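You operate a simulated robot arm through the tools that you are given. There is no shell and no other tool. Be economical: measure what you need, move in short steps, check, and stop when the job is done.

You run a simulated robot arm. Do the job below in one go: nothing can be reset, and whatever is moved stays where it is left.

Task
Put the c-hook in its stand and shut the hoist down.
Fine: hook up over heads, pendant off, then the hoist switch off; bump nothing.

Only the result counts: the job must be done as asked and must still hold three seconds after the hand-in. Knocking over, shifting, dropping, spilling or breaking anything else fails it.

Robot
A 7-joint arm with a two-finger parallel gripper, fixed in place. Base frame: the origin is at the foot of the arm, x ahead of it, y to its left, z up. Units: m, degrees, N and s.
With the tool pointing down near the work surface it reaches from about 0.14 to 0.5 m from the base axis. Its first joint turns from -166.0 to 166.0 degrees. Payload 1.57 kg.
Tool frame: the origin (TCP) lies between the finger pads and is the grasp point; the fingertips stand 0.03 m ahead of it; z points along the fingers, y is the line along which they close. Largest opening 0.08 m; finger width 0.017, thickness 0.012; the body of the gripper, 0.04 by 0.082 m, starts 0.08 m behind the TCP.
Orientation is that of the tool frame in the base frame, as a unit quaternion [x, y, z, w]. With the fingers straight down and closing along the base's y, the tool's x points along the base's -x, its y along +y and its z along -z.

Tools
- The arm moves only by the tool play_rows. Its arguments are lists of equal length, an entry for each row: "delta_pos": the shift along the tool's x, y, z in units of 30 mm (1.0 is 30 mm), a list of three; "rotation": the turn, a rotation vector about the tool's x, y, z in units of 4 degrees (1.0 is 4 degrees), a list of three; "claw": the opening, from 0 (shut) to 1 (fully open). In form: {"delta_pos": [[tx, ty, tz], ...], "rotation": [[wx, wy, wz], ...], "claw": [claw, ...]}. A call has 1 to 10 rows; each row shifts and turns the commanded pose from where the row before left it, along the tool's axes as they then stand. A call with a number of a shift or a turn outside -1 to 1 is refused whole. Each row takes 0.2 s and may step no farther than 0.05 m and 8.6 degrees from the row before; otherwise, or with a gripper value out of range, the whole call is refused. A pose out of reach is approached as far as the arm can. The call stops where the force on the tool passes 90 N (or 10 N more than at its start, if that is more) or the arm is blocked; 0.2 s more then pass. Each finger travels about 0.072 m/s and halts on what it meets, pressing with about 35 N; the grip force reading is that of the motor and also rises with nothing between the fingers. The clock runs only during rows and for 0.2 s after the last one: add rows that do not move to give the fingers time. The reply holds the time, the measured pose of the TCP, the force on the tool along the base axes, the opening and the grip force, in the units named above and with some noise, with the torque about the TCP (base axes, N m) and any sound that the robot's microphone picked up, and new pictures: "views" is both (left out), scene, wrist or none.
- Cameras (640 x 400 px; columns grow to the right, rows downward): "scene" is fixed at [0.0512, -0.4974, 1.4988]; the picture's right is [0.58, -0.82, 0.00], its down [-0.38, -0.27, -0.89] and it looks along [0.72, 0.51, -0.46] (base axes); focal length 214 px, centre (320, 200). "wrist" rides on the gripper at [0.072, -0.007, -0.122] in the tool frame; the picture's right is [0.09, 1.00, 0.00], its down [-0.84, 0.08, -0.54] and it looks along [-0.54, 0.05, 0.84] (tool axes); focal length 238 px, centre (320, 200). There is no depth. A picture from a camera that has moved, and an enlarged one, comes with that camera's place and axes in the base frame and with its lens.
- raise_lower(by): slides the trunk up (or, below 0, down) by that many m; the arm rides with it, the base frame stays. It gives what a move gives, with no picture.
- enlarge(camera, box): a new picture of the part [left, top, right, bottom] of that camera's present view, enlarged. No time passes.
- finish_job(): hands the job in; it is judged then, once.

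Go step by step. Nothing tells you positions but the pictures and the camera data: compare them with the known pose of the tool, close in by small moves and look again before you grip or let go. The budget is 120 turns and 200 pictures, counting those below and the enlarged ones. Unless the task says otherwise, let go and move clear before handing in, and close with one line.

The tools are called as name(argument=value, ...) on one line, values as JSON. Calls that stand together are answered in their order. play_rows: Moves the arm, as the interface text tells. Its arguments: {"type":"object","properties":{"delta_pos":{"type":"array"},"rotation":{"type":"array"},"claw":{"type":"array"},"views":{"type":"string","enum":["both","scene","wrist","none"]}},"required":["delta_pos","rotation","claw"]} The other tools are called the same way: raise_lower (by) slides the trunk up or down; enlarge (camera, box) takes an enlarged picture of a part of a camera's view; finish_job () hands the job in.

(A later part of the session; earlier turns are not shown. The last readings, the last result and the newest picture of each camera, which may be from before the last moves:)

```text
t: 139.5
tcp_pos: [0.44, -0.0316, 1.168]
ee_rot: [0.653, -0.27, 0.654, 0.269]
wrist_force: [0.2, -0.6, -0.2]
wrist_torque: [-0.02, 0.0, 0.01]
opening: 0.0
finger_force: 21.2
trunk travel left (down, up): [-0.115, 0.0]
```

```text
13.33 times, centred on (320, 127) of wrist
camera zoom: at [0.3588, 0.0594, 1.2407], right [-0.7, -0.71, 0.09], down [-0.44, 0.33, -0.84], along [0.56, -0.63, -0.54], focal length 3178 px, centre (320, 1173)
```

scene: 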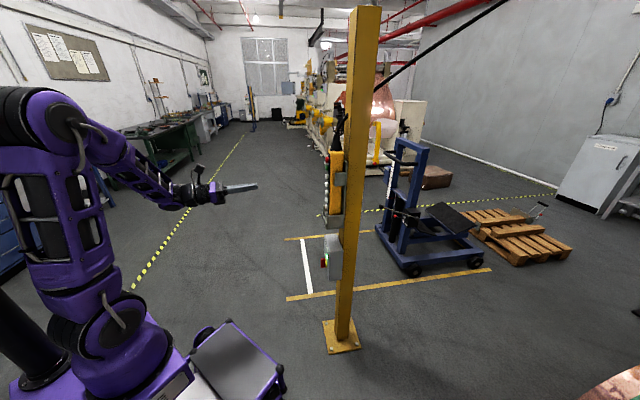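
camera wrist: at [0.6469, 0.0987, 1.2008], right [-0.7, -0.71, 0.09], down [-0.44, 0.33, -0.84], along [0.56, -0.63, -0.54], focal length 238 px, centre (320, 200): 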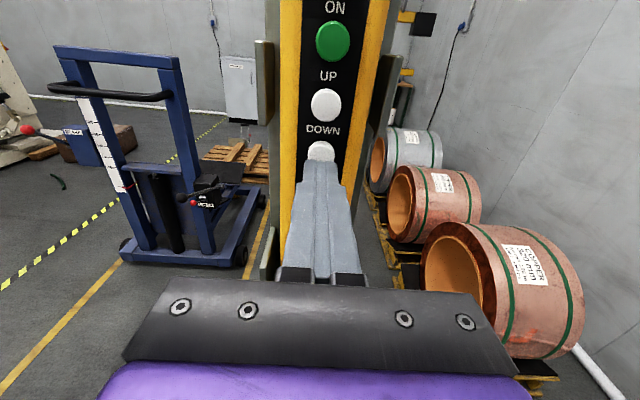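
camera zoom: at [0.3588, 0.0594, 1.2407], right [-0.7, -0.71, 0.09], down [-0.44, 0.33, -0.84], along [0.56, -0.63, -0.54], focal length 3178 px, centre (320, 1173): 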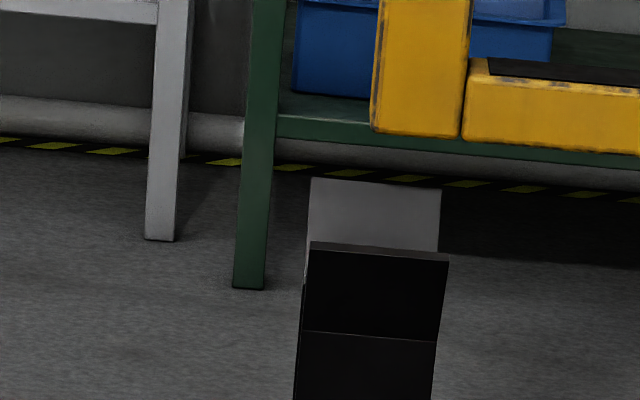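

Stereo says the hook is about 6 cm too far away and 3 cm too far right of the slot centre. I'll correct with NEAR first, taking care over the holder lip, then LEFT.

play_rows(delta_pos=[[0, -0.7, 0], [0, -0.7, 0], [0, -0.7, 0], [0, -0.7, 0], [-0.4, -0.7, 0], [-0.4, -0.7, 0], [-0.4, -0.7, 0], [-0.4, -0.7, 0], [-0.4, -0.7, 0], [-0.4, -0.7, 0]], rotation=[[0, 0, 0], [0, 0, 0], [0, 0, 0], [0, 0, 0], [0, 0, 0], [0, 0, 0], [0, 0, 0], [0, 0, 0], [0, 0, 0], [0, 0, 0]], claw=[0, 0, 0, 0, 0, 0, 0, 0, 0, 0], views="none")

play_rows(delta_pos=[[-0.4, -0.38, 0.5], [-0.4, -0.36, 0.5], [-0.4, 0, 0.5], [-0.4, 0, 0.5], [-0.4, 0, 0.5], [-0.4, 0, 0.5], [-0.4, 0, 0.5], [-0.4, 0, 0.5], [-0.4, 0, 0.5], [-0.2, 0, 0.6]], rotation=[[0, 0, 0], [0, 0, 0], [0, 0, 0], [0, 0, 0], [0, 0, 0], [0, 0, 0], [0, 0, 0], [0, 0, 0], [0, 0, 0], [0, 0, 0]], claw=[0, 0, 0, 0, 0, 0, 0, 0, 0, 0], views="wrist")

enlarge(camera="scene", box=[290, 170, 350, 240])

```text
t: 141.7
tcp_pos: [0.5889, 0.1189, 1.0977]
ee_rot: [0.653, -0.271, 0.654, 0.27]
wrist_force: [-0.1, -0.3, 0.0]
wrist_torque: [0.01, 0.02, -0.01]
opening: 0.0
finger_force: 21.5
trunk travel left (down, up): [-0.115, 0.0]
```

```text
t: 143.9
tcp_pos: [0.7129, 0.0266, 0.9827]
ee_rot: [0.653, -0.271, 0.653, 0.271]
wrist_force: [-0.1, -0.6, -0.6]
wrist_torque: [-0.01, 0.02, 0.0]
opening: 0.0
finger_force: 21.1
trunk travel left (down, up): [-0.115, 0.0]
camera wrist: at [0.6308, 0.1174, 1.056], right [-0.7, -0.7, 0.09], down [-0.44, 0.33, -0.84], along [0.56, -0.63, -0.54], focal length 238 px, centre (320, 200)
```

wrist: 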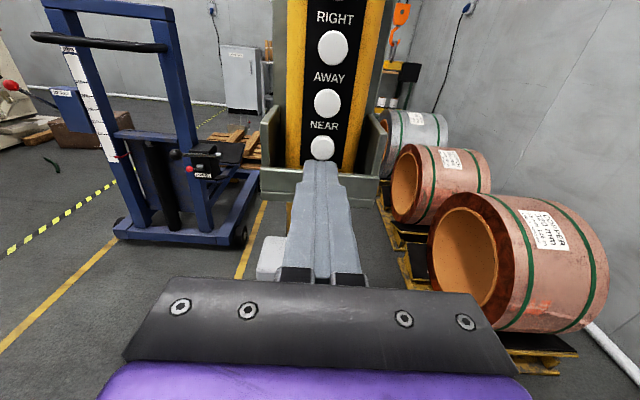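

```text
5.71 times, centred on (320, 205) of scene
camera zoom: at [0.0512, -0.4974, 1.4988], right [0.58, -0.82, 0.0], down [-0.38, -0.27, -0.89], along [0.72, 0.51, -0.46], focal length 1226 px, centre (320, 171)
```

zoom: 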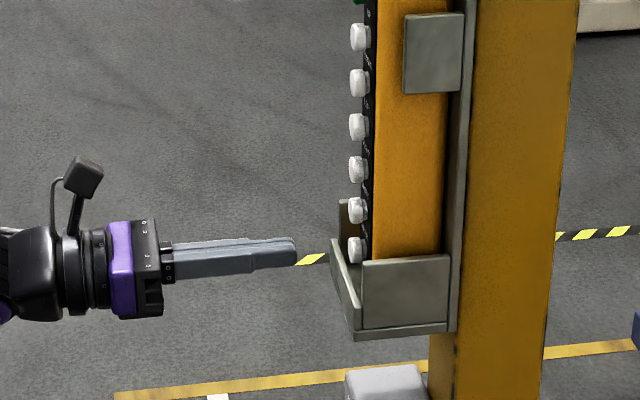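

The finger clears the lip by about 1 cm. I'll press NEAR with a short pulse.

play_rows(delta_pos=[[0, 0, 0.9], [0, 0, 0.77], [0, 0, 0.17], [0, 0, 0], [0, 0, 0], [0, 0, 0], [0, 0, 0], [0, 0, 0], [0, 0, -0.5], [0, 0, -0.5]], rotation=[[0, 0, 0], [0, 0, 0], [0, 0, 0], [0, 0, 0], [0, 0, 0], [0, 0, 0], [0, 0, 0], [0, 0, 0], [0, 0, 0], [0, 0, 0]], claw=[0, 0, 0, 0, 0, 0, 0, 0, 0, 0], views="none")

play_rows(delta_pos=[[0.9, 0, -0.2], [0.9, 0, 0], [0.9, 0, 0], [0.9, 0, 0], [0, 0, 0.15], [0, 0, 0]], rotation=[[0, 0, 0], [0, 0, 0], [0, 0, 0], [0, 0, 0], [0, 0, 0], [0, 0, 0]], claw=[0, 0, 0, 0, 0, 0], views="none")

```text
t: 146.1
tcp_pos: [0.7296, 0.0093, 0.9835]
ee_rot: [0.653, -0.271, 0.654, 0.271]
wrist_force: [-0.8, 0.3, 0.8]
wrist_torque: [0.02, -0.01, 0.01]
opening: 0.0
finger_force: 21.0
trunk travel left (down, up): [-0.115, 0.0]
```

```text
t: 147.5
tcp_pos: [0.7263, 0.0099, 1.0923]
ee_rot: [0.653, -0.271, 0.654, 0.271]
wrist_force: [-0.6, 0.1, -0.6]
wrist_torque: [-0.01, 0.01, 0.01]
opening: 0.0
finger_force: 21.5
trunk travel left (down, up): [-0.115, 0.0]
```

Now a short LEFT pulse, then back to the viewpoint.

play_rows(delta_pos=[[0, 0, 0.5], [0, 0, 0.45], [0, 0, 0.18], [0, 0, 0], [0, 0, 0], [0, 0, 0], [0, 0, 0], [0, 0, -0.5], [0, 0, -0.5]], rotation=[[0, 0, 0], [0, 0, 0], [0, 0, 0], [0, 0, 0], [0, 0, 0], [0, 0, 0], [0, 0, 0], [0, 0, 0], [0, 0, 0]], claw=[0, 0, 0, 0, 0, 0, 0, 0, 0], views="none")

play_rows(delta_pos=[[0.25, 0.35, -0.6], [0.25, 0.35, -0.6], [0.25, 0.35, -0.6], [0.25, 0.35, -0.6], [0.25, 0.35, -0.6], [0.25, 0.35, -0.6], [0.25, 0.35, -0.6], [0.25, 0.35, -0.6], [0.25, 0.35, -0.6], [0.25, 0.35, -0.6]], rotation=[[0, 0, 0], [0, 0, 0], [0, 0, 0], [0, 0, 0], [0, 0, 0], [0, 0, 0], [0, 0, 0], [0, 0, 0], [0, 0, 0], [0, 0, 0]], claw=[0, 0, 0, 0, 0, 0, 0, 0, 0, 0], views="none")

enlarge(camera="wrist", box=[310, 112, 358, 142])

play_rows(delta_pos=[[0, 0.6, 0], [0, 0.6, 0], [0, 0.6, 0], [0, 0.6, 0], [0, 0.6, 0], [0, 0.6, 0], [0, 0.6, 0], [0, 0, 0]], rotation=[[0, 0, 0], [0, 0, 0], [0, 0, 0], [0, 0, 0], [0, 0, 0], [0, 0, 0], [0, 0, 0], [0, 0, 0]], claw=[0, 0, 0, 0, 0, 0, 0, 0], views="none")

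enlarge(camera="wrist", box=[296, 112, 344, 142])

```text
t: 149.5
tcp_pos: [0.7308, 0.0053, 1.0919]
ee_rot: [0.652, -0.271, 0.654, 0.271]
wrist_force: [-0.5, -1.1, -0.3]
wrist_torque: [-0.01, -0.01, 0.02]
opening: 0.0
finger_force: 21.0
trunk travel left (down, up): [-0.115, 0.0]
```

```text
t: 151.7
tcp_pos: [0.5304, 0.058, 1.1658]
ee_rot: [0.653, -0.27, 0.654, 0.27]
wrist_force: [0.0, -0.3, 0.5]
wrist_torque: [-0.02, -0.02, -0.02]
opening: 0.0001
finger_force: 20.9
trunk travel left (down, up): [-0.115, 0.0]
```

```text
13.33 times, centred on (334, 127) of wrist
camera zoom: at [0.4483, 0.1502, 1.2378], right [-0.7, -0.71, 0.09], down [-0.44, 0.33, -0.84], along [0.56, -0.63, -0.54], focal length 3178 px, centre (133, 1173)
```

zoom: 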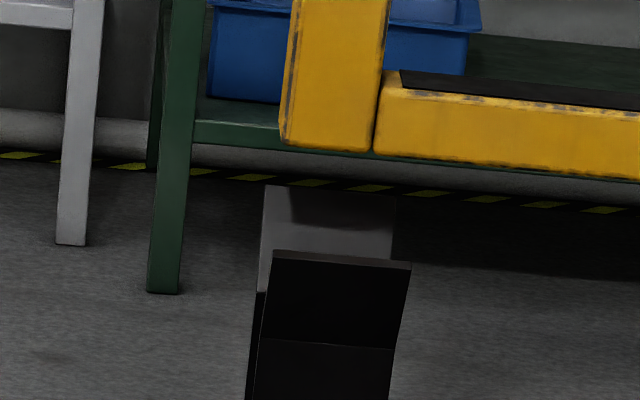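

```text
t: 153.5
tcp_pos: [0.4401, -0.0295, 1.1667]
ee_rot: [0.652, -0.271, 0.654, 0.27]
wrist_force: [0.6, 0.5, 0.5]
wrist_torque: [0.01, -0.01, 0.02]
opening: 0.0001
finger_force: 21.1
trunk travel left (down, up): [-0.115, 0.0]
```

```text
13.33 times, centred on (320, 127) of wrist
camera zoom: at [0.3581, 0.061, 1.239], right [-0.7, -0.7, 0.09], down [-0.44, 0.33, -0.84], along [0.56, -0.63, -0.54], focal length 3178 px, centre (320, 1173)
```

zoom: 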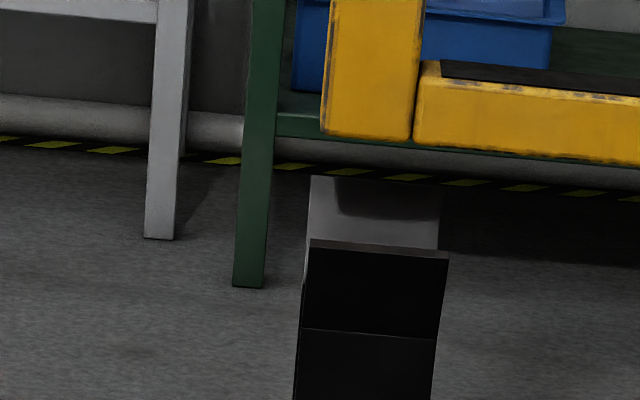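

The hook is now centred in depth, with its shadow falling on the back cheek, and within 2 cm sideways. I'll lower it partway into the cheeks and check.

play_rows(delta_pos=[[0, -0.7, 0], [0, -0.7, 0], [0, -0.7, 0], [0, -0.7, 0], [0, -0.7, 0], [0, -0.7, 0], [-0.25, -0.7, 0], [-0.25, -0.7, 0], [-0.25, -0.7, 0.3], [-0.25, -0.7, 0.3]], rotation=[[0, 0, 0], [0, 0, 0], [0, 0, 0], [0, 0, 0], [0, 0, 0], [0, 0, 0], [0, 0, 0], [0, 0, 0], [0, 0, 0], [0, 0, 0]], claw=[0, 0, 0, 0, 0, 0, 0, 0, 0, 0], views="none")

play_rows(delta_pos=[[-0.25, -0.7, 0.65], [0, 0, 0.65], [0, 0, 0.65], [0, 0, 0.65], [0, 0, 0.65], [0, 0, 0.65], [0, 0, 0.65], [0, 0, 0.6], [0, 0, 0]], rotation=[[0, 0, 0], [0, 0, 0], [0, 0, 0], [0, 0, 0], [0, 0, 0], [0, 0, 0], [0, 0, 0], [0, 0, 0], [0, 0, 0]], claw=[0, 0, 0, 0, 0, 0, 0, 0, 0], views="wrist")

```text
t: 155.7
tcp_pos: [0.6024, 0.1037, 1.1366]
ee_rot: [0.653, -0.271, 0.654, 0.269]
wrist_force: [-0.2, -0.1, 0.0]
wrist_torque: [0.04, 0.02, 0.02]
opening: 0.0
finger_force: 22.1
trunk travel left (down, up): [-0.115, 0.0]
```

```text
t: 157.7
tcp_pos: [0.7254, 0.0119, 1.1303]
ee_rot: [0.653, -0.27, 0.654, 0.269]
wrist_force: [1.4, 0.0, 0.4]
wrist_torque: [0.01, 0.03, 0.04]
opening: 0.0
finger_force: 21.7
trunk travel left (down, up): [-0.115, 0.0]
camera wrist: at [0.6441, 0.1028, 1.2019], right [-0.7, -0.71, 0.09], down [-0.44, 0.33, -0.84], along [0.56, -0.63, -0.54], focal length 238 px, centre (320, 200)
```

wrist: 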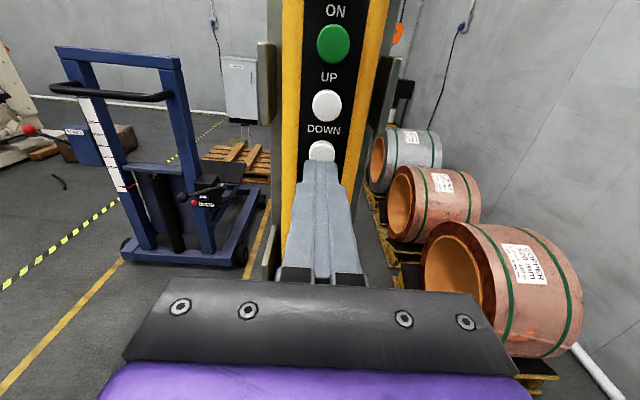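

play_rows(delta_pos=[[0, 0, 0.6], [0, 0, 0.43], [0, 0, 0.17], [0, 0, 0], [0, 0, 0], [0, 0, 0], [0, 0, 0], [0, 0, 0], [0, 0, 0], [0, 0, 0]], rotation=[[0, 0, 0], [0, 0, 0], [0, 0, 0], [0, 0, 0], [0, 0, 0], [0, 0, 0], [0, 0, 0], [0, 0, 0], [0, 0, 0], [0, 0, 0]], claw=[0, 0, 0, 0, 0, 0, 0, 0, 0, 0], views="none")

play_rows(delta_pos=[[0, 0, 0], [0, 0, 0], [0, 0, 0], [0, 0, -0.5], [0, 0, -0.5]], rotation=[[0, 0, 0], [0, 0, 0], [0, 0, 0], [0, 0, 0], [0, 0, 0]], claw=[0, 0, 0, 0, 0], views="none")

play_rows(delta_pos=[[0.136, 0.35, -0.6], [0.136, 0.35, -0.6], [0.136, 0.35, -0.6], [0.136, 0.35, -0.6], [0.136, 0.35, -0.6], [0.136, 0.35, -0.6], [0.136, 0.35, -0.6], [0.136, 0.35, -0.6], [0.136, 0.35, -0.6], [0.136, 0.35, -0.6]], rotation=[[0, 0, 0], [0, 0, 0], [0, 0, 0], [0, 0, 0], [0, 0, 0], [0, 0, 0], [0, 0, 0], [0, 0, 0], [0, 0, 0], [0, 0, 0]], claw=[0, 0, 0, 0, 0, 0, 0, 0, 0, 0], views="none")

enlarge(camera="wrist", box=[310, 70, 400, 150])

```text
t: 159.9
tcp_pos: [0.7491, -0.0123, 1.1293]
ee_rot: [0.653, -0.27, 0.654, 0.27]
wrist_force: [-19.9, 11.5, -6.8]
wrist_torque: [0.15, 0.11, -0.22]
opening: 0.0001
finger_force: 21.6
trunk travel left (down, up): [-0.115, 0.0]
```

```text
t: 161.1
tcp_pos: [0.73, 0.0065, 1.1287]
ee_rot: [0.652, -0.271, 0.655, 0.27]
wrist_force: [-0.6, 0.0, 0.3]
wrist_torque: [-0.03, -0.04, -0.05]
opening: 0.0002
finger_force: 22.2
trunk travel left (down, up): [-0.115, 0.0]
```

```text
t: 163.3
tcp_pos: [0.5279, 0.0598, 1.1685]
ee_rot: [0.654, -0.27, 0.653, 0.27]
wrist_force: [0.0, 0.3, 0.0]
wrist_torque: [-0.01, -0.03, -0.03]
opening: 0.0001
finger_force: 21.4
trunk travel left (down, up): [-0.115, 0.0]
```

```text
5.00 times, centred on (355, 110) of wrist
camera zoom: at [0.4463, 0.1511, 1.2415], right [-0.7, -0.71, 0.09], down [-0.44, 0.33, -0.84], along [0.56, -0.63, -0.54], focal length 1192 px, centre (145, 650)
```

zoom: 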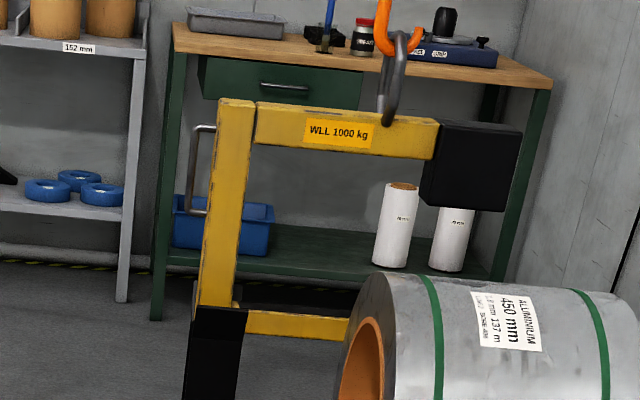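

The back has entered between the cheeks cleanly. I'll continue lowering about 0.18 m.

play_rows(delta_pos=[[-0.136, -0.35, 0.6], [-0.136, -0.35, 0.6], [-0.136, -0.35, 0.6], [-0.136, -0.35, 0.6], [-0.136, -0.35, 0.6], [-0.136, -0.35, 0.6], [-0.136, -0.35, 0.6], [-0.136, -0.35, 0.6], [-0.136, -0.35, 0.6], [-0.136, -0.35, 0.6]], rotation=[[0, 0, 0], [0, 0, 0], [0, 0, 0], [0, 0, 0], [0, 0, 0], [0, 0, 0], [0, 0, 0], [0, 0, 0], [0, 0, 0], [0, 0, 0]], claw=[0, 0, 0, 0, 0, 0, 0, 0, 0, 0], views="none")

play_rows(delta_pos=[[0, 0, 0.5], [0, 0, 0.33], [0, 0, 0.17], [0, 0, 0], [0, 0, 0], [0, 0, 0], [0, 0, 0], [0, 0, 0], [0, 0, 0], [0, 0, 0]], rotation=[[0, 0, 0], [0, 0, 0], [0, 0, 0], [0, 0, 0], [0, 0, 0], [0, 0, 0], [0, 0, 0], [0, 0, 0], [0, 0, 0], [0, 0, 0]], claw=[0, 0, 0, 0, 0, 0, 0, 0, 0, 0], views="none")

play_rows(delta_pos=[[0, 0, 0], [0, 0, 0], [0, 0, -0.5], [0, 0, -0.5]], rotation=[[0, 0, 0], [0, 0, 0], [0, 0, 0], [0, 0, 0]], claw=[0, 0, 0, 0], views="none")

play_rows(delta_pos=[[0.136, 0.35, -0.6], [0.136, 0.35, -0.6], [0.136, 0.35, -0.6], [0.136, 0.35, -0.6], [0.136, 0.35, -0.6], [0.136, 0.35, -0.6], [0.136, 0.35, -0.6], [0.136, 0.35, -0.6], [0.136, 0.35, -0.6], [0.136, 0.35, -0.6]], rotation=[[0, 0, 0], [0, 0, 0], [0, 0, 0], [0, 0, 0], [0, 0, 0], [0, 0, 0], [0, 0, 0], [0, 0, 0], [0, 0, 0], [0, 0, 0]], claw=[0, 0, 0, 0, 0, 0, 0, 0, 0, 0], views="none")

enlarge(camera="wrist", box=[310, 70, 400, 150])

```text
t: 165.5
tcp_pos: [0.7298, 0.0088, 1.1299]
ee_rot: [0.653, -0.271, 0.654, 0.27]
wrist_force: [-0.6, -0.5, -0.2]
wrist_torque: [0.05, 0.0, -0.01]
opening: 0.0002
finger_force: 21.8
trunk travel left (down, up): [-0.115, 0.0]
```

```text
t: 167.7
tcp_pos: [0.7501, -0.0117, 1.1309]
ee_rot: [0.653, -0.27, 0.654, 0.27]
wrist_force: [-16.8, 12.0, -5.0]
wrist_torque: [0.15, 0.07, -0.14]
opening: 0.0
finger_force: 21.7
trunk travel left (down, up): [-0.115, 0.0]
```

```text
t: 168.7
tcp_pos: [0.7299, 0.0064, 1.1297]
ee_rot: [0.653, -0.271, 0.654, 0.271]
wrist_force: [0.2, -0.6, -0.1]
wrist_torque: [-0.01, -0.02, 0.01]
opening: 0.0
finger_force: 20.8
trunk travel left (down, up): [-0.115, 0.0]
```

```text
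t: 170.9
tcp_pos: [0.5274, 0.0613, 1.1692]
ee_rot: [0.653, -0.27, 0.654, 0.269]
wrist_force: [0.1, 0.2, -0.4]
wrist_torque: [0.02, 0.05, 0.01]
opening: 0.0
finger_force: 21.6
trunk travel left (down, up): [-0.115, 0.0]
```

```text
5.00 times, centred on (355, 110) of wrist
camera zoom: at [0.4454, 0.1527, 1.2421], right [-0.7, -0.7, 0.09], down [-0.44, 0.33, -0.84], along [0.56, -0.63, -0.54], focal length 1192 px, centre (145, 650)
```

zoom: 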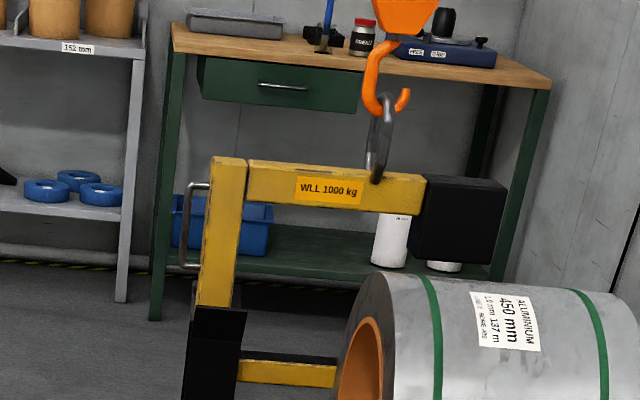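

Still lowering freely. I'll lower in smaller increments now, watching for the bail going slack.

play_rows(delta_pos=[[-0.136, -0.35, 0.6], [-0.136, -0.35, 0.6], [-0.136, -0.35, 0.6], [-0.136, -0.35, 0.6], [-0.136, -0.35, 0.6], [-0.136, -0.35, 0.6], [-0.136, -0.35, 0.6], [-0.136, -0.35, 0.6], [-0.136, -0.35, 0.6], [-0.136, -0.35, 0.6]], rotation=[[0, 0, 0], [0, 0, 0], [0, 0, 0], [0, 0, 0], [0, 0, 0], [0, 0, 0], [0, 0, 0], [0, 0, 0], [0, 0, 0], [0, 0, 0]], claw=[0, 0, 0, 0, 0, 0, 0, 0, 0, 0], views="none")

play_rows(delta_pos=[[0, 0, 0.5], [0, 0, 0.33], [0, 0, 0.17], [0, 0, 0], [0, 0, 0], [0, 0, 0], [0, 0, 0], [0, 0, 0], [0, 0, -0.5], [0, 0, -0.5]], rotation=[[0, 0, 0], [0, 0, 0], [0, 0, 0], [0, 0, 0], [0, 0, 0], [0, 0, 0], [0, 0, 0], [0, 0, 0], [0, 0, 0], [0, 0, 0]], claw=[0, 0, 0, 0, 0, 0, 0, 0, 0, 0], views="none")

play_rows(delta_pos=[[0.136, 0.35, -0.6], [0.136, 0.35, -0.6], [0.136, 0.35, -0.6], [0.136, 0.35, -0.6], [0.136, 0.35, -0.6], [0.136, 0.35, -0.6], [0.136, 0.35, -0.6], [0.136, 0.35, -0.6], [0.136, 0.35, -0.6], [0.136, 0.35, -0.6]], rotation=[[0, 0, 0], [0, 0, 0], [0, 0, 0], [0, 0, 0], [0, 0, 0], [0, 0, 0], [0, 0, 0], [0, 0, 0], [0, 0, 0], [0, 0, 0]], claw=[0, 0, 0, 0, 0, 0, 0, 0, 0, 0], views="none")

enlarge(camera="wrist", box=[310, 70, 400, 150])

```text
t: 173.1
tcp_pos: [0.7314, 0.0094, 1.13]
ee_rot: [0.653, -0.27, 0.654, 0.27]
wrist_force: [0.3, 0.6, 0.4]
wrist_torque: [0.01, 0.0, 0.02]
opening: 0.0001
finger_force: 20.7
trunk travel left (down, up): [-0.115, 0.0]
```

```text
t: 175.3
tcp_pos: [0.7296, 0.0065, 1.1284]
ee_rot: [0.653, -0.271, 0.654, 0.271]
wrist_force: [0.2, -0.5, 0.0]
wrist_torque: [0.0, 0.0, -0.01]
opening: 0.0004
finger_force: 21.1
trunk travel left (down, up): [-0.115, 0.0]
```

```text
t: 177.5
tcp_pos: [0.5287, 0.0605, 1.17]
ee_rot: [0.652, -0.272, 0.654, 0.271]
wrist_force: [0.4, 0.0, -0.3]
wrist_torque: [0.01, -0.02, 0.01]
opening: 0.0001
finger_force: 21.4
trunk travel left (down, up): [-0.115, 0.0]
```

```text
5.00 times, centred on (355, 110) of wrist
camera zoom: at [0.4473, 0.1513, 1.2414], right [-0.7, -0.7, 0.09], down [-0.44, 0.33, -0.84], along [0.56, -0.63, -0.54], focal length 1192 px, centre (145, 650)
```

zoom: 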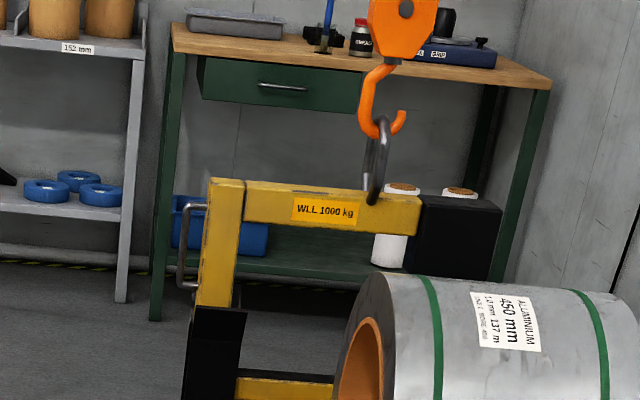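

play_rows(delta_pos=[[-0.136, -0.35, 0.6], [-0.136, -0.35, 0.6], [-0.136, -0.35, 0.6], [-0.136, -0.35, 0.6], [-0.136, -0.35, 0.6], [-0.136, -0.35, 0.6], [-0.136, -0.35, 0.6], [-0.136, -0.35, 0.6], [-0.136, -0.35, 0.6], [-0.136, -0.35, 0.6]], rotation=[[0, 0, 0], [0, 0, 0], [0, 0, 0], [0, 0, 0], [0, 0, 0], [0, 0, 0], [0, 0, 0], [0, 0, 0], [0, 0, 0], [0, 0, 0]], claw=[0, 0, 0, 0, 0, 0, 0, 0, 0, 0], views="none")

play_rows(delta_pos=[[0, 0, 0.5], [0, 0, 0.33], [0, 0, 0.17], [0, 0, 0], [0, 0, 0], [0, 0, 0], [0, 0, 0], [0, 0, 0], [0, 0, -0.5], [0, 0, -0.5]], rotation=[[0, 0, 0], [0, 0, 0], [0, 0, 0], [0, 0, 0], [0, 0, 0], [0, 0, 0], [0, 0, 0], [0, 0, 0], [0, 0, 0], [0, 0, 0]], claw=[0, 0, 0, 0, 0, 0, 0, 0, 0, 0], views="none")

play_rows(delta_pos=[[0.136, 0.35, -0.6], [0.136, 0.35, -0.6], [0.136, 0.35, -0.6], [0.136, 0.35, -0.6], [0.136, 0.35, -0.6], [0.136, 0.35, -0.6], [0.136, 0.35, -0.6], [0.136, 0.35, -0.6], [0.136, 0.35, -0.6], [0.136, 0.35, -0.6]], rotation=[[0, 0, 0], [0, 0, 0], [0, 0, 0], [0, 0, 0], [0, 0, 0], [0, 0, 0], [0, 0, 0], [0, 0, 0], [0, 0, 0], [0, 0, 0]], claw=[0, 0, 0, 0, 0, 0, 0, 0, 0, 0], views="none")

enlarge(camera="wrist", box=[310, 70, 400, 150])

```text
t: 179.7
tcp_pos: [0.7308, 0.0063, 1.1293]
ee_rot: [0.654, -0.27, 0.653, 0.27]
wrist_force: [0.4, 0.6, 0.6]
wrist_torque: [0.02, 0.02, -0.01]
opening: 0.0
finger_force: 21.1
trunk travel left (down, up): [-0.115, 0.0]
```

```text
t: 181.9
tcp_pos: [0.7302, 0.0048, 1.1289]
ee_rot: [0.652, -0.271, 0.654, 0.271]
wrist_force: [1.4, 0.7, -0.2]
wrist_torque: [-0.01, 0.0, 0.0]
opening: 0.0
finger_force: 20.9
trunk travel left (down, up): [-0.115, 0.0]
```

```text
t: 184.1
tcp_pos: [0.5296, 0.0585, 1.1681]
ee_rot: [0.653, -0.271, 0.654, 0.27]
wrist_force: [0.0, 0.6, -0.9]
wrist_torque: [0.0, 0.03, 0.02]
opening: 0.0001
finger_force: 21.2
trunk travel left (down, up): [-0.115, 0.0]
```

```text
5.00 times, centred on (355, 110) of wrist
camera zoom: at [0.4473, 0.1509, 1.2412], right [-0.7, -0.7, 0.09], down [-0.44, 0.33, -0.84], along [0.56, -0.63, -0.54], focal length 1192 px, centre (145, 650)
```

zoom: 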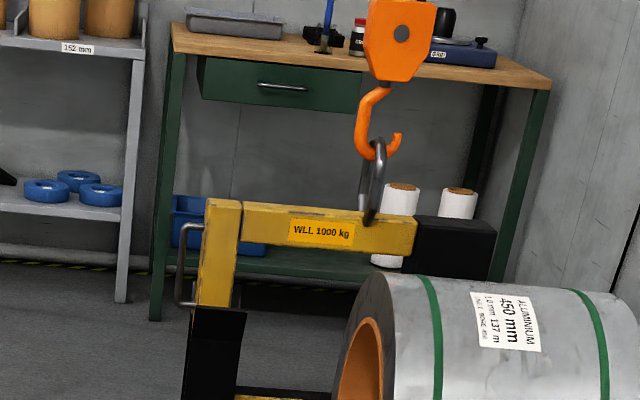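

play_rows(delta_pos=[[-0.136, -0.35, 0.6], [-0.136, -0.35, 0.6], [-0.136, -0.35, 0.6], [-0.136, -0.35, 0.6], [-0.136, -0.35, 0.6], [-0.136, -0.35, 0.6], [-0.136, -0.35, 0.6], [-0.136, -0.35, 0.6], [-0.136, -0.35, 0.6], [-0.136, -0.35, 0.6]], rotation=[[0, 0, 0], [0, 0, 0], [0, 0, 0], [0, 0, 0], [0, 0, 0], [0, 0, 0], [0, 0, 0], [0, 0, 0], [0, 0, 0], [0, 0, 0]], claw=[0, 0, 0, 0, 0, 0, 0, 0, 0, 0], views="none")

play_rows(delta_pos=[[0, 0, 0.5], [0, 0, 0.33], [0, 0, 0.17], [0, 0, 0], [0, 0, 0], [0, 0, 0], [0, 0, 0], [0, 0, -0.5], [0, 0, -0.5]], rotation=[[0, 0, 0], [0, 0, 0], [0, 0, 0], [0, 0, 0], [0, 0, 0], [0, 0, 0], [0, 0, 0], [0, 0, 0], [0, 0, 0]], claw=[0, 0, 0, 0, 0, 0, 0, 0, 0], views="none")

play_rows(delta_pos=[[0.136, 0.35, -0.6], [0.136, 0.35, -0.6], [0.136, 0.35, -0.6], [0.136, 0.35, -0.6], [0.136, 0.35, -0.6], [0.136, 0.35, -0.6], [0.136, 0.35, -0.6], [0.136, 0.35, -0.6], [0.136, 0.35, -0.6], [0.136, 0.35, -0.6]], rotation=[[0, 0, 0], [0, 0, 0], [0, 0, 0], [0, 0, 0], [0, 0, 0], [0, 0, 0], [0, 0, 0], [0, 0, 0], [0, 0, 0], [0, 0, 0]], claw=[0, 0, 0, 0, 0, 0, 0, 0, 0, 0], views="none")

enlarge(camera="wrist", box=[310, 70, 400, 150])

```text
t: 186.3
tcp_pos: [0.7294, 0.0077, 1.1291]
ee_rot: [0.653, -0.27, 0.654, 0.27]
wrist_force: [-0.1, -0.1, -0.6]
wrist_torque: [0.01, 0.0, 0.04]
opening: 0.0001
finger_force: 21.4
trunk travel left (down, up): [-0.115, 0.0]
```

```text
t: 188.3
tcp_pos: [0.7303, 0.0054, 1.131]
ee_rot: [0.652, -0.271, 0.654, 0.27]
wrist_force: [-0.1, -0.6, 0.7]
wrist_torque: [-0.03, -0.01, -0.02]
opening: 0.0
finger_force: 21.6
trunk travel left (down, up): [-0.115, 0.0]
```

```text
t: 190.5
tcp_pos: [0.5284, 0.06, 1.1692]
ee_rot: [0.652, -0.272, 0.654, 0.271]
wrist_force: [0.1, 0.1, -0.5]
wrist_torque: [0.01, 0.0, 0.01]
opening: 0.0003
finger_force: 20.9
trunk travel left (down, up): [-0.115, 0.0]
```

```text
5.00 times, centred on (355, 110) of wrist
camera zoom: at [0.4478, 0.1509, 1.2413], right [-0.7, -0.7, 0.09], down [-0.44, 0.33, -0.84], along [0.56, -0.63, -0.54], focal length 1192 px, centre (145, 650)
```

zoom: 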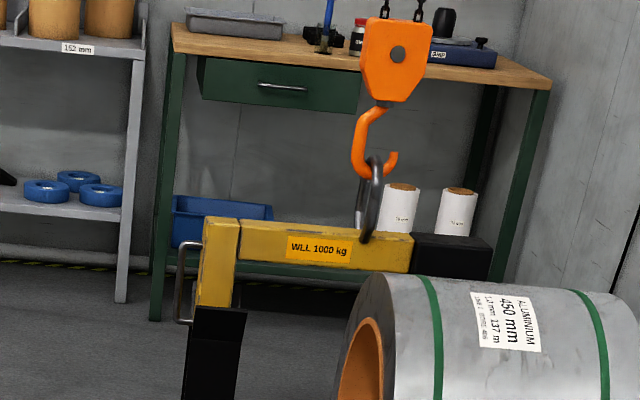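

play_rows(delta_pos=[[-0.136, -0.35, 0.6], [-0.136, -0.35, 0.6], [-0.136, -0.35, 0.6], [-0.136, -0.35, 0.6], [-0.136, -0.35, 0.6], [-0.136, -0.35, 0.6], [-0.136, -0.35, 0.6], [-0.136, -0.35, 0.6], [-0.136, -0.35, 0.6], [-0.136, -0.35, 0.6]], rotation=[[0, 0, 0], [0, 0, 0], [0, 0, 0], [0, 0, 0], [0, 0, 0], [0, 0, 0], [0, 0, 0], [0, 0, 0], [0, 0, 0], [0, 0, 0]], claw=[0, 0, 0, 0, 0, 0, 0, 0, 0, 0], views="none")

play_rows(delta_pos=[[0, 0, 0.5], [0, 0, 0.33], [0, 0, 0.17], [0, 0, 0], [0, 0, 0], [0, 0, 0], [0, 0, 0], [0, 0, -0.5], [0, 0, -0.5]], rotation=[[0, 0, 0], [0, 0, 0], [0, 0, 0], [0, 0, 0], [0, 0, 0], [0, 0, 0], [0, 0, 0], [0, 0, 0], [0, 0, 0]], claw=[0, 0, 0, 0, 0, 0, 0, 0, 0], views="none")

play_rows(delta_pos=[[0.136, 0.35, -0.6], [0.136, 0.35, -0.6], [0.136, 0.35, -0.6], [0.136, 0.35, -0.6], [0.136, 0.35, -0.6], [0.136, 0.35, -0.6], [0.136, 0.35, -0.6], [0.136, 0.35, -0.6], [0.136, 0.35, -0.6], [0.136, 0.35, -0.6]], rotation=[[0, 0, 0], [0, 0, 0], [0, 0, 0], [0, 0, 0], [0, 0, 0], [0, 0, 0], [0, 0, 0], [0, 0, 0], [0, 0, 0], [0, 0, 0]], claw=[0, 0, 0, 0, 0, 0, 0, 0, 0, 0], views="none")

enlarge(camera="wrist", box=[310, 70, 400, 150])

```text
t: 192.7
tcp_pos: [0.7318, 0.0071, 1.1314]
ee_rot: [0.653, -0.27, 0.654, 0.27]
wrist_force: [0.0, -0.6, 0.0]
wrist_torque: [-0.01, 0.06, -0.02]
opening: 0.0
finger_force: 21.5
trunk travel left (down, up): [-0.115, 0.0]
```

```text
t: 194.7
tcp_pos: [0.7298, 0.0067, 1.1293]
ee_rot: [0.653, -0.271, 0.654, 0.27]
wrist_force: [0.4, -0.2, -0.6]
wrist_torque: [0.01, -0.02, 0.02]
opening: 0.0004
finger_force: 21.2
trunk travel left (down, up): [-0.115, 0.0]
```

```text
t: 196.9
tcp_pos: [0.5273, 0.0614, 1.1692]
ee_rot: [0.653, -0.271, 0.654, 0.27]
wrist_force: [0.2, 0.3, -1.2]
wrist_torque: [0.0, -0.03, -0.01]
opening: 0.0
finger_force: 20.9
trunk travel left (down, up): [-0.115, 0.0]
```

```text
5.00 times, centred on (355, 110) of wrist
camera zoom: at [0.4459, 0.1515, 1.2412], right [-0.7, -0.7, 0.09], down [-0.44, 0.33, -0.84], along [0.56, -0.63, -0.54], focal length 1192 px, centre (145, 650)
```

zoom: 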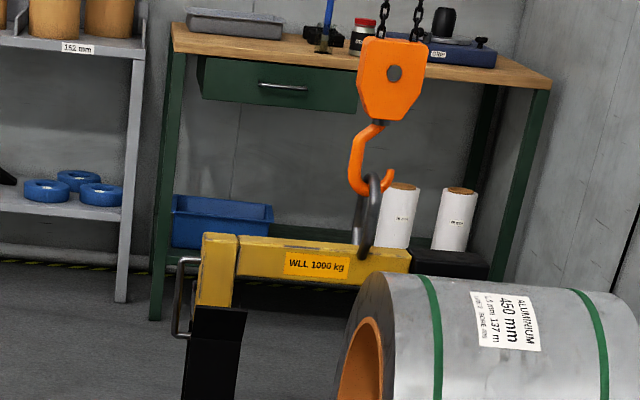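

play_rows(delta_pos=[[-0.136, -0.35, 0.6], [-0.136, -0.35, 0.6], [-0.136, -0.35, 0.6], [-0.136, -0.35, 0.6], [-0.136, -0.35, 0.6], [-0.136, -0.35, 0.6], [-0.136, -0.35, 0.6], [-0.136, -0.35, 0.6], [-0.136, -0.35, 0.6], [-0.136, -0.35, 0.6]], rotation=[[0, 0, 0], [0, 0, 0], [0, 0, 0], [0, 0, 0], [0, 0, 0], [0, 0, 0], [0, 0, 0], [0, 0, 0], [0, 0, 0], [0, 0, 0]], claw=[0, 0, 0, 0, 0, 0, 0, 0, 0, 0], views="none")

play_rows(delta_pos=[[0, 0, 0.5], [0, 0, 0.33], [0, 0, 0.17], [0, 0, 0], [0, 0, 0], [0, 0, 0], [0, 0, 0], [0, 0, -0.5], [0, 0, -0.5]], rotation=[[0, 0, 0], [0, 0, 0], [0, 0, 0], [0, 0, 0], [0, 0, 0], [0, 0, 0], [0, 0, 0], [0, 0, 0], [0, 0, 0]], claw=[0, 0, 0, 0, 0, 0, 0, 0, 0], views="none")

play_rows(delta_pos=[[0.136, 0.35, -0.6], [0.136, 0.35, -0.6], [0.136, 0.35, -0.6], [0.136, 0.35, -0.6], [0.136, 0.35, -0.6], [0.136, 0.35, -0.6], [0.136, 0.35, -0.6], [0.136, 0.35, -0.6], [0.136, 0.35, -0.6], [0.136, 0.35, -0.6]], rotation=[[0, 0, 0], [0, 0, 0], [0, 0, 0], [0, 0, 0], [0, 0, 0], [0, 0, 0], [0, 0, 0], [0, 0, 0], [0, 0, 0], [0, 0, 0]], claw=[0, 0, 0, 0, 0, 0, 0, 0, 0, 0], views="none")

enlarge(camera="wrist", box=[310, 70, 400, 150])

```text
t: 199.1
tcp_pos: [0.7309, 0.0062, 1.1307]
ee_rot: [0.653, -0.27, 0.654, 0.269]
wrist_force: [0.0, -0.5, 0.1]
wrist_torque: [0.0, 0.04, -0.02]
opening: 0.0
finger_force: 21.2
trunk travel left (down, up): [-0.115, 0.0]
```

```text
t: 201.1
tcp_pos: [0.7314, 0.0054, 1.1279]
ee_rot: [0.653, -0.27, 0.654, 0.27]
wrist_force: [-0.4, -0.7, -0.2]
wrist_torque: [-0.02, -0.01, -0.01]
opening: 0.0
finger_force: 20.8
trunk travel left (down, up): [-0.115, 0.0]
```

```text
t: 203.3
tcp_pos: [0.5294, 0.0605, 1.1701]
ee_rot: [0.652, -0.271, 0.654, 0.271]
wrist_force: [0.0, 0.9, 0.0]
wrist_torque: [-0.01, -0.05, -0.04]
opening: 0.0
finger_force: 21.2
trunk travel left (down, up): [-0.115, 0.0]
```

```text
5.00 times, centred on (355, 110) of wrist
camera zoom: at [0.4474, 0.1515, 1.242], right [-0.7, -0.7, 0.09], down [-0.44, 0.33, -0.84], along [0.56, -0.63, -0.54], focal length 1192 px, centre (145, 650)
```

zoom: 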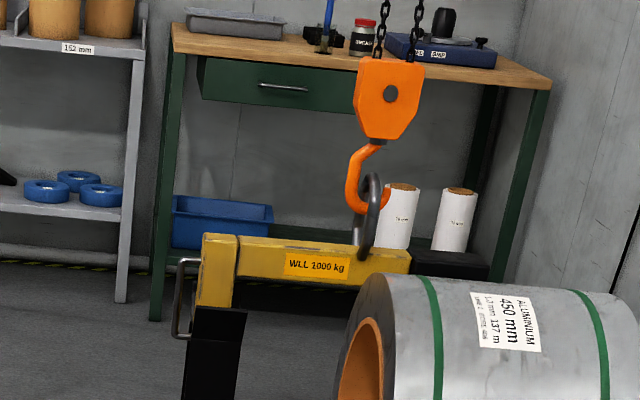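

The C-hook has landed: it stayed put and level while the crane hook dropped another ~4.5 cm. I'll look closely at hook and bail to plan the unhooking.

enlarge(camera="wrist", box=[345, 90, 381, 126])

```text
11.11 times, centred on (363, 108) of wrist
camera zoom: at [0.4474, 0.1515, 1.242], right [-0.7, -0.7, 0.09], down [-0.44, 0.33, -0.84], along [0.56, -0.63, -0.54], focal length 2648 px, centre (-158, 1222)
```

zoom: 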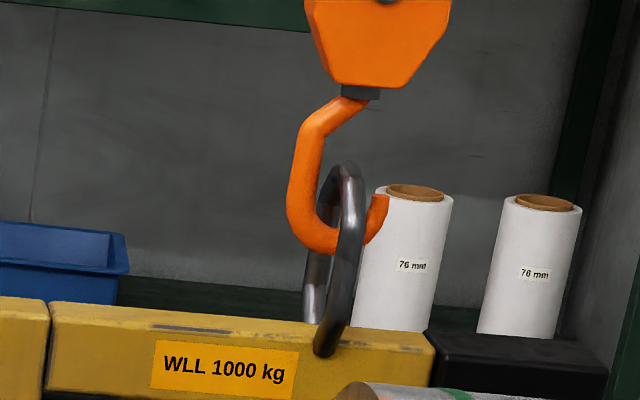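

The hook tip is barely below the bail's inner top. I'll lower about 2.5 cm more for clearance, with ~7 cm of room to the upper arm.

play_rows(delta_pos=[[-0.136, -0.35, 0.6], [-0.136, -0.35, 0.6], [-0.136, -0.35, 0.6], [-0.136, -0.35, 0.6], [-0.136, -0.35, 0.6], [-0.136, -0.35, 0.6], [-0.136, -0.35, 0.6], [-0.136, -0.35, 0.6], [-0.136, -0.35, 0.6], [-0.136, -0.35, 0.6]], rotation=[[0, 0, 0], [0, 0, 0], [0, 0, 0], [0, 0, 0], [0, 0, 0], [0, 0, 0], [0, 0, 0], [0, 0, 0], [0, 0, 0], [0, 0, 0]], claw=[0, 0, 0, 0, 0, 0, 0, 0, 0, 0], views="none")

play_rows(delta_pos=[[0, 0, 0.5], [0, 0, 0.33], [0, 0, 0.17], [0, 0, 0], [0, 0, 0], [0, 0, 0], [0, 0, -0.5], [0, 0, -0.5]], rotation=[[0, 0, 0], [0, 0, 0], [0, 0, 0], [0, 0, 0], [0, 0, 0], [0, 0, 0], [0, 0, 0], [0, 0, 0]], claw=[0, 0, 0, 0, 0, 0, 0, 0], views="none")

play_rows(delta_pos=[[0.136, 0.35, -0.6], [0.136, 0.35, -0.6], [0.136, 0.35, -0.6], [0.136, 0.35, -0.6], [0.136, 0.35, -0.6], [0.136, 0.35, -0.6], [0.136, 0.35, -0.6], [0.136, 0.35, -0.6], [0.136, 0.35, -0.6], [0.136, 0.35, -0.6]], rotation=[[0, 0, 0], [0, 0, 0], [0, 0, 0], [0, 0, 0], [0, 0, 0], [0, 0, 0], [0, 0, 0], [0, 0, 0], [0, 0, 0], [0, 0, 0]], claw=[0, 0, 0, 0, 0, 0, 0, 0, 0, 0], views="none")

enlarge(camera="wrist", box=[345, 90, 381, 126])

```text
t: 205.5
tcp_pos: [0.7303, 0.0073, 1.1279]
ee_rot: [0.653, -0.27, 0.654, 0.27]
wrist_force: [0.0, 0.2, 0.8]
wrist_torque: [0.01, 0.02, 0.0]
opening: 0.0
finger_force: 21.3
trunk travel left (down, up): [-0.115, 0.0]
```

```text
t: 207.3
tcp_pos: [0.7296, 0.0054, 1.1294]
ee_rot: [0.653, -0.271, 0.654, 0.27]
wrist_force: [0.9, 0.2, -0.4]
wrist_torque: [0.0, 0.03, -0.04]
opening: 0.0
finger_force: 21.6
trunk travel left (down, up): [-0.115, 0.0]
```

```text
t: 209.5
tcp_pos: [0.5293, 0.0598, 1.168]
ee_rot: [0.653, -0.27, 0.654, 0.269]
wrist_force: [0.1, -0.1, -0.8]
wrist_torque: [0.0, -0.03, -0.01]
opening: 0.0002
finger_force: 21.1
trunk travel left (down, up): [-0.115, 0.0]
```

```text
11.11 times, centred on (363, 108) of wrist
camera zoom: at [0.4479, 0.1512, 1.2406], right [-0.7, -0.7, 0.09], down [-0.44, 0.33, -0.84], along [0.56, -0.63, -0.54], focal length 2648 px, centre (-158, 1222)
```

zoom: 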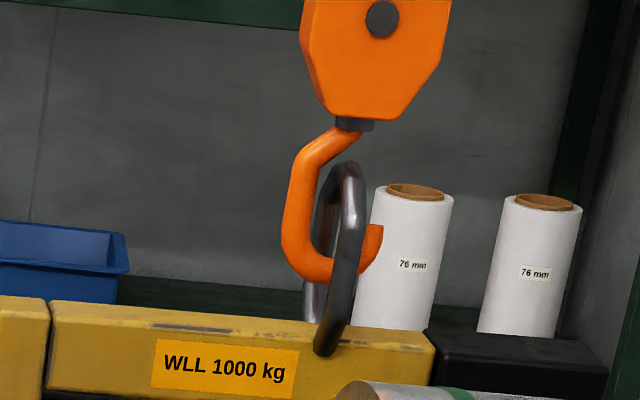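

Good clearance: the tip is inside the bail opening and the bottom is clear of the arm. Now LEFT about 0.15 m to slide the hook out.

play_rows(delta_pos=[[-0.255, -0.35, 0.6], [-0.255, -0.35, 0.6], [-0.255, -0.35, 0.6], [-0.255, -0.35, 0.6], [-0.255, -0.35, 0.6], [-0.255, -0.35, 0.6], [-0.255, -0.35, 0.6], [-0.255, -0.35, 0.6], [-0.255, -0.35, 0.6], [-0.255, -0.35, 0.6]], rotation=[[0, 0, 0], [0, 0, 0], [0, 0, 0], [0, 0, 0], [0, 0, 0], [0, 0, 0], [0, 0, 0], [0, 0, 0], [0, 0, 0], [0, 0, 0]], claw=[0, 0, 0, 0, 0, 0, 0, 0, 0, 0], views="none")

play_rows(delta_pos=[[0, 0, 0.5], [0, 0, 0.33], [0, 0, 0.17], [0, 0, 0], [0, 0, 0], [0, 0, 0], [0, 0, 0], [0, 0, 0], [0, 0, 0], [0, 0, 0]], rotation=[[0, 0, 0], [0, 0, 0], [0, 0, 0], [0, 0, 0], [0, 0, 0], [0, 0, 0], [0, 0, 0], [0, 0, 0], [0, 0, 0], [0, 0, 0]], claw=[0, 0, 0, 0, 0, 0, 0, 0, 0, 0], views="none")

play_rows(delta_pos=[[0, 0, 0], [0, 0, 0], [0, 0, 0], [0, 0, -0.5], [0, 0, -0.5]], rotation=[[0, 0, 0], [0, 0, 0], [0, 0, 0], [0, 0, 0], [0, 0, 0]], claw=[0, 0, 0, 0, 0], views="none")

play_rows(delta_pos=[[0.255, 0.35, -0.6], [0.255, 0.35, -0.6], [0.255, 0.35, -0.6], [0.255, 0.35, -0.6], [0.255, 0.35, -0.6], [0.255, 0.35, -0.6], [0.255, 0.35, -0.6], [0.255, 0.35, -0.6], [0.255, 0.35, -0.6], [0.255, 0.35, -0.6]], rotation=[[0, 0, 0], [0, 0, 0], [0, 0, 0], [0, 0, 0], [0, 0, 0], [0, 0, 0], [0, 0, 0], [0, 0, 0], [0, 0, 0], [0, 0, 0]], claw=[0, 0, 0, 0, 0, 0, 0, 0, 0, 0], views="none")

enlarge(camera="wrist", box=[310, 70, 400, 150])

```text
t: 211.7
tcp_pos: [0.7305, 0.0071, 1.092]
ee_rot: [0.652, -0.272, 0.654, 0.271]
wrist_force: [-0.9, 0.0, 0.7]
wrist_torque: [0.02, 0.03, 0.0]
opening: 0.0
finger_force: 21.1
trunk travel left (down, up): [-0.115, 0.0]
```

```text
t: 213.9
tcp_pos: [0.7503, -0.0115, 1.0929]
ee_rot: [0.653, -0.27, 0.654, 0.27]
wrist_force: [-26.7, 12.0, -7.3]
wrist_torque: [0.21, 0.19, -0.34]
opening: 0.0
finger_force: 21.6
trunk travel left (down, up): [-0.115, 0.0]
```

```text
t: 215.1
tcp_pos: [0.731, 0.0054, 1.0959]
ee_rot: [0.652, -0.27, 0.654, 0.27]
wrist_force: [-0.1, -0.5, 0.4]
wrist_torque: [0.02, 0.01, 0.01]
opening: 0.0
finger_force: 21.0
trunk travel left (down, up): [-0.115, 0.0]
```

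```text
t: 217.3
tcp_pos: [0.5288, 0.0597, 1.1712]
ee_rot: [0.653, -0.27, 0.654, 0.27]
wrist_force: [0.2, 0.2, -0.1]
wrist_torque: [-0.01, 0.04, -0.03]
opening: 0.0
finger_force: 21.3
trunk travel left (down, up): [-0.115, 0.0]
```

```text
5.00 times, centred on (355, 110) of wrist
camera zoom: at [0.4466, 0.1513, 1.2424], right [-0.7, -0.7, 0.09], down [-0.44, 0.33, -0.84], along [0.56, -0.63, -0.54], focal length 1192 px, centre (145, 650)
```

zoom: 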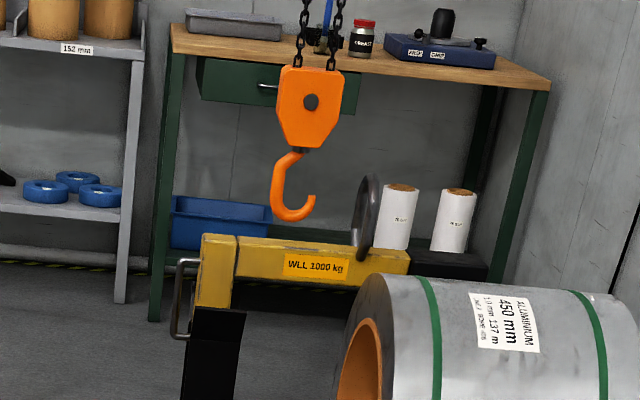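

The hook is free and the C-hook stands undisturbed. Now I'll raise the empty hook with a long UP hold.

play_rows(delta_pos=[[-0.015, -0.35, 0.6], [-0.015, -0.35, 0.6], [-0.015, -0.35, 0.6], [-0.015, -0.35, 0.6], [-0.015, -0.35, 0.6], [-0.015, -0.35, 0.6], [-0.015, -0.35, 0.6], [-0.015, -0.35, 0.6], [-0.015, -0.35, 0.6], [-0.015, -0.35, 0.6]], rotation=[[0, 0, 0], [0, 0, 0], [0, 0, 0], [0, 0, 0], [0, 0, 0], [0, 0, 0], [0, 0, 0], [0, 0, 0], [0, 0, 0], [0, 0, 0]], claw=[0, 0, 0, 0, 0, 0, 0, 0, 0, 0], views="none")

play_rows(delta_pos=[[0, 0, 0.5], [0, 0, 0.33], [0, 0, 0.17], [0, 0, 0], [0, 0, 0], [0, 0, 0], [0, 0, 0], [0, 0, 0], [0, 0, 0], [0, 0, 0]], rotation=[[0, 0, 0], [0, 0, 0], [0, 0, 0], [0, 0, 0], [0, 0, 0], [0, 0, 0], [0, 0, 0], [0, 0, 0], [0, 0, 0], [0, 0, 0]], claw=[0, 0, 0, 0, 0, 0, 0, 0, 0, 0], views="none")

play_rows(delta_pos=[[0, 0, 0], [0, 0, 0], [0, 0, 0], [0, 0, 0], [0, 0, 0], [0, 0, 0], [0, 0, 0], [0, 0, 0], [0, 0, 0], [0, 0, 0]], rotation=[[0, 0, 0], [0, 0, 0], [0, 0, 0], [0, 0, 0], [0, 0, 0], [0, 0, 0], [0, 0, 0], [0, 0, 0], [0, 0, 0], [0, 0, 0]], claw=[0, 0, 0, 0, 0, 0, 0, 0, 0, 0], views="none")

play_rows(delta_pos=[[0, 0, 0], [0, 0, 0], [0, 0, 0], [0, 0, 0], [0, 0, 0], [0, 0, 0], [0, 0, 0], [0, 0, 0], [0, 0, 0], [0, 0, 0]], rotation=[[0, 0, 0], [0, 0, 0], [0, 0, 0], [0, 0, 0], [0, 0, 0], [0, 0, 0], [0, 0, 0], [0, 0, 0], [0, 0, 0], [0, 0, 0]], claw=[0, 0, 0, 0, 0, 0, 0, 0, 0, 0], views="wrist")

```text
t: 219.5
tcp_pos: [0.7308, 0.0077, 1.1664]
ee_rot: [0.653, -0.27, 0.654, 0.27]
wrist_force: [-0.1, 0.1, -0.4]
wrist_torque: [-0.01, -0.01, -0.01]
opening: 0.0
finger_force: 20.9
trunk travel left (down, up): [-0.115, 0.0]
```

```text
t: 221.7
tcp_pos: [0.7506, -0.0124, 1.1664]
ee_rot: [0.653, -0.27, 0.654, 0.27]
wrist_force: [-32.5, 18.8, -10.7]
wrist_torque: [0.31, 0.17, -0.38]
opening: 0.0001
finger_force: 21.1
trunk travel left (down, up): [-0.115, 0.0]
```

```text
t: 223.9
tcp_pos: [0.7512, -0.0124, 1.1667]
ee_rot: [0.653, -0.269, 0.655, 0.268]
wrist_force: [-33.2, 19.3, -13.1]
wrist_torque: [0.31, 0.28, -0.37]
opening: 0.0
finger_force: 21.2
trunk travel left (down, up): [-0.115, 0.0]
```

```text
t: 226.1
tcp_pos: [0.75, -0.0121, 1.1661]
ee_rot: [0.652, -0.27, 0.655, 0.269]
wrist_force: [-30.0, 20.0, -10.7]
wrist_torque: [0.27, 0.25, -0.26]
opening: 0.0
finger_force: 21.6
trunk travel left (down, up): [-0.115, 0.0]
camera wrist: at [0.6688, 0.0794, 1.2392], right [-0.7, -0.71, 0.09], down [-0.44, 0.33, -0.84], along [0.56, -0.63, -0.54], focal length 238 px, centre (320, 200)
```

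wrist: 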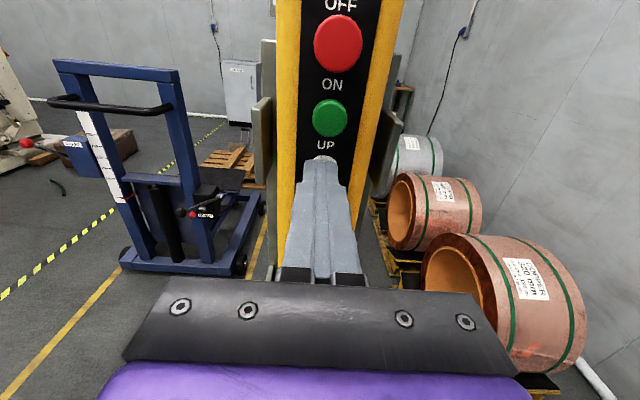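

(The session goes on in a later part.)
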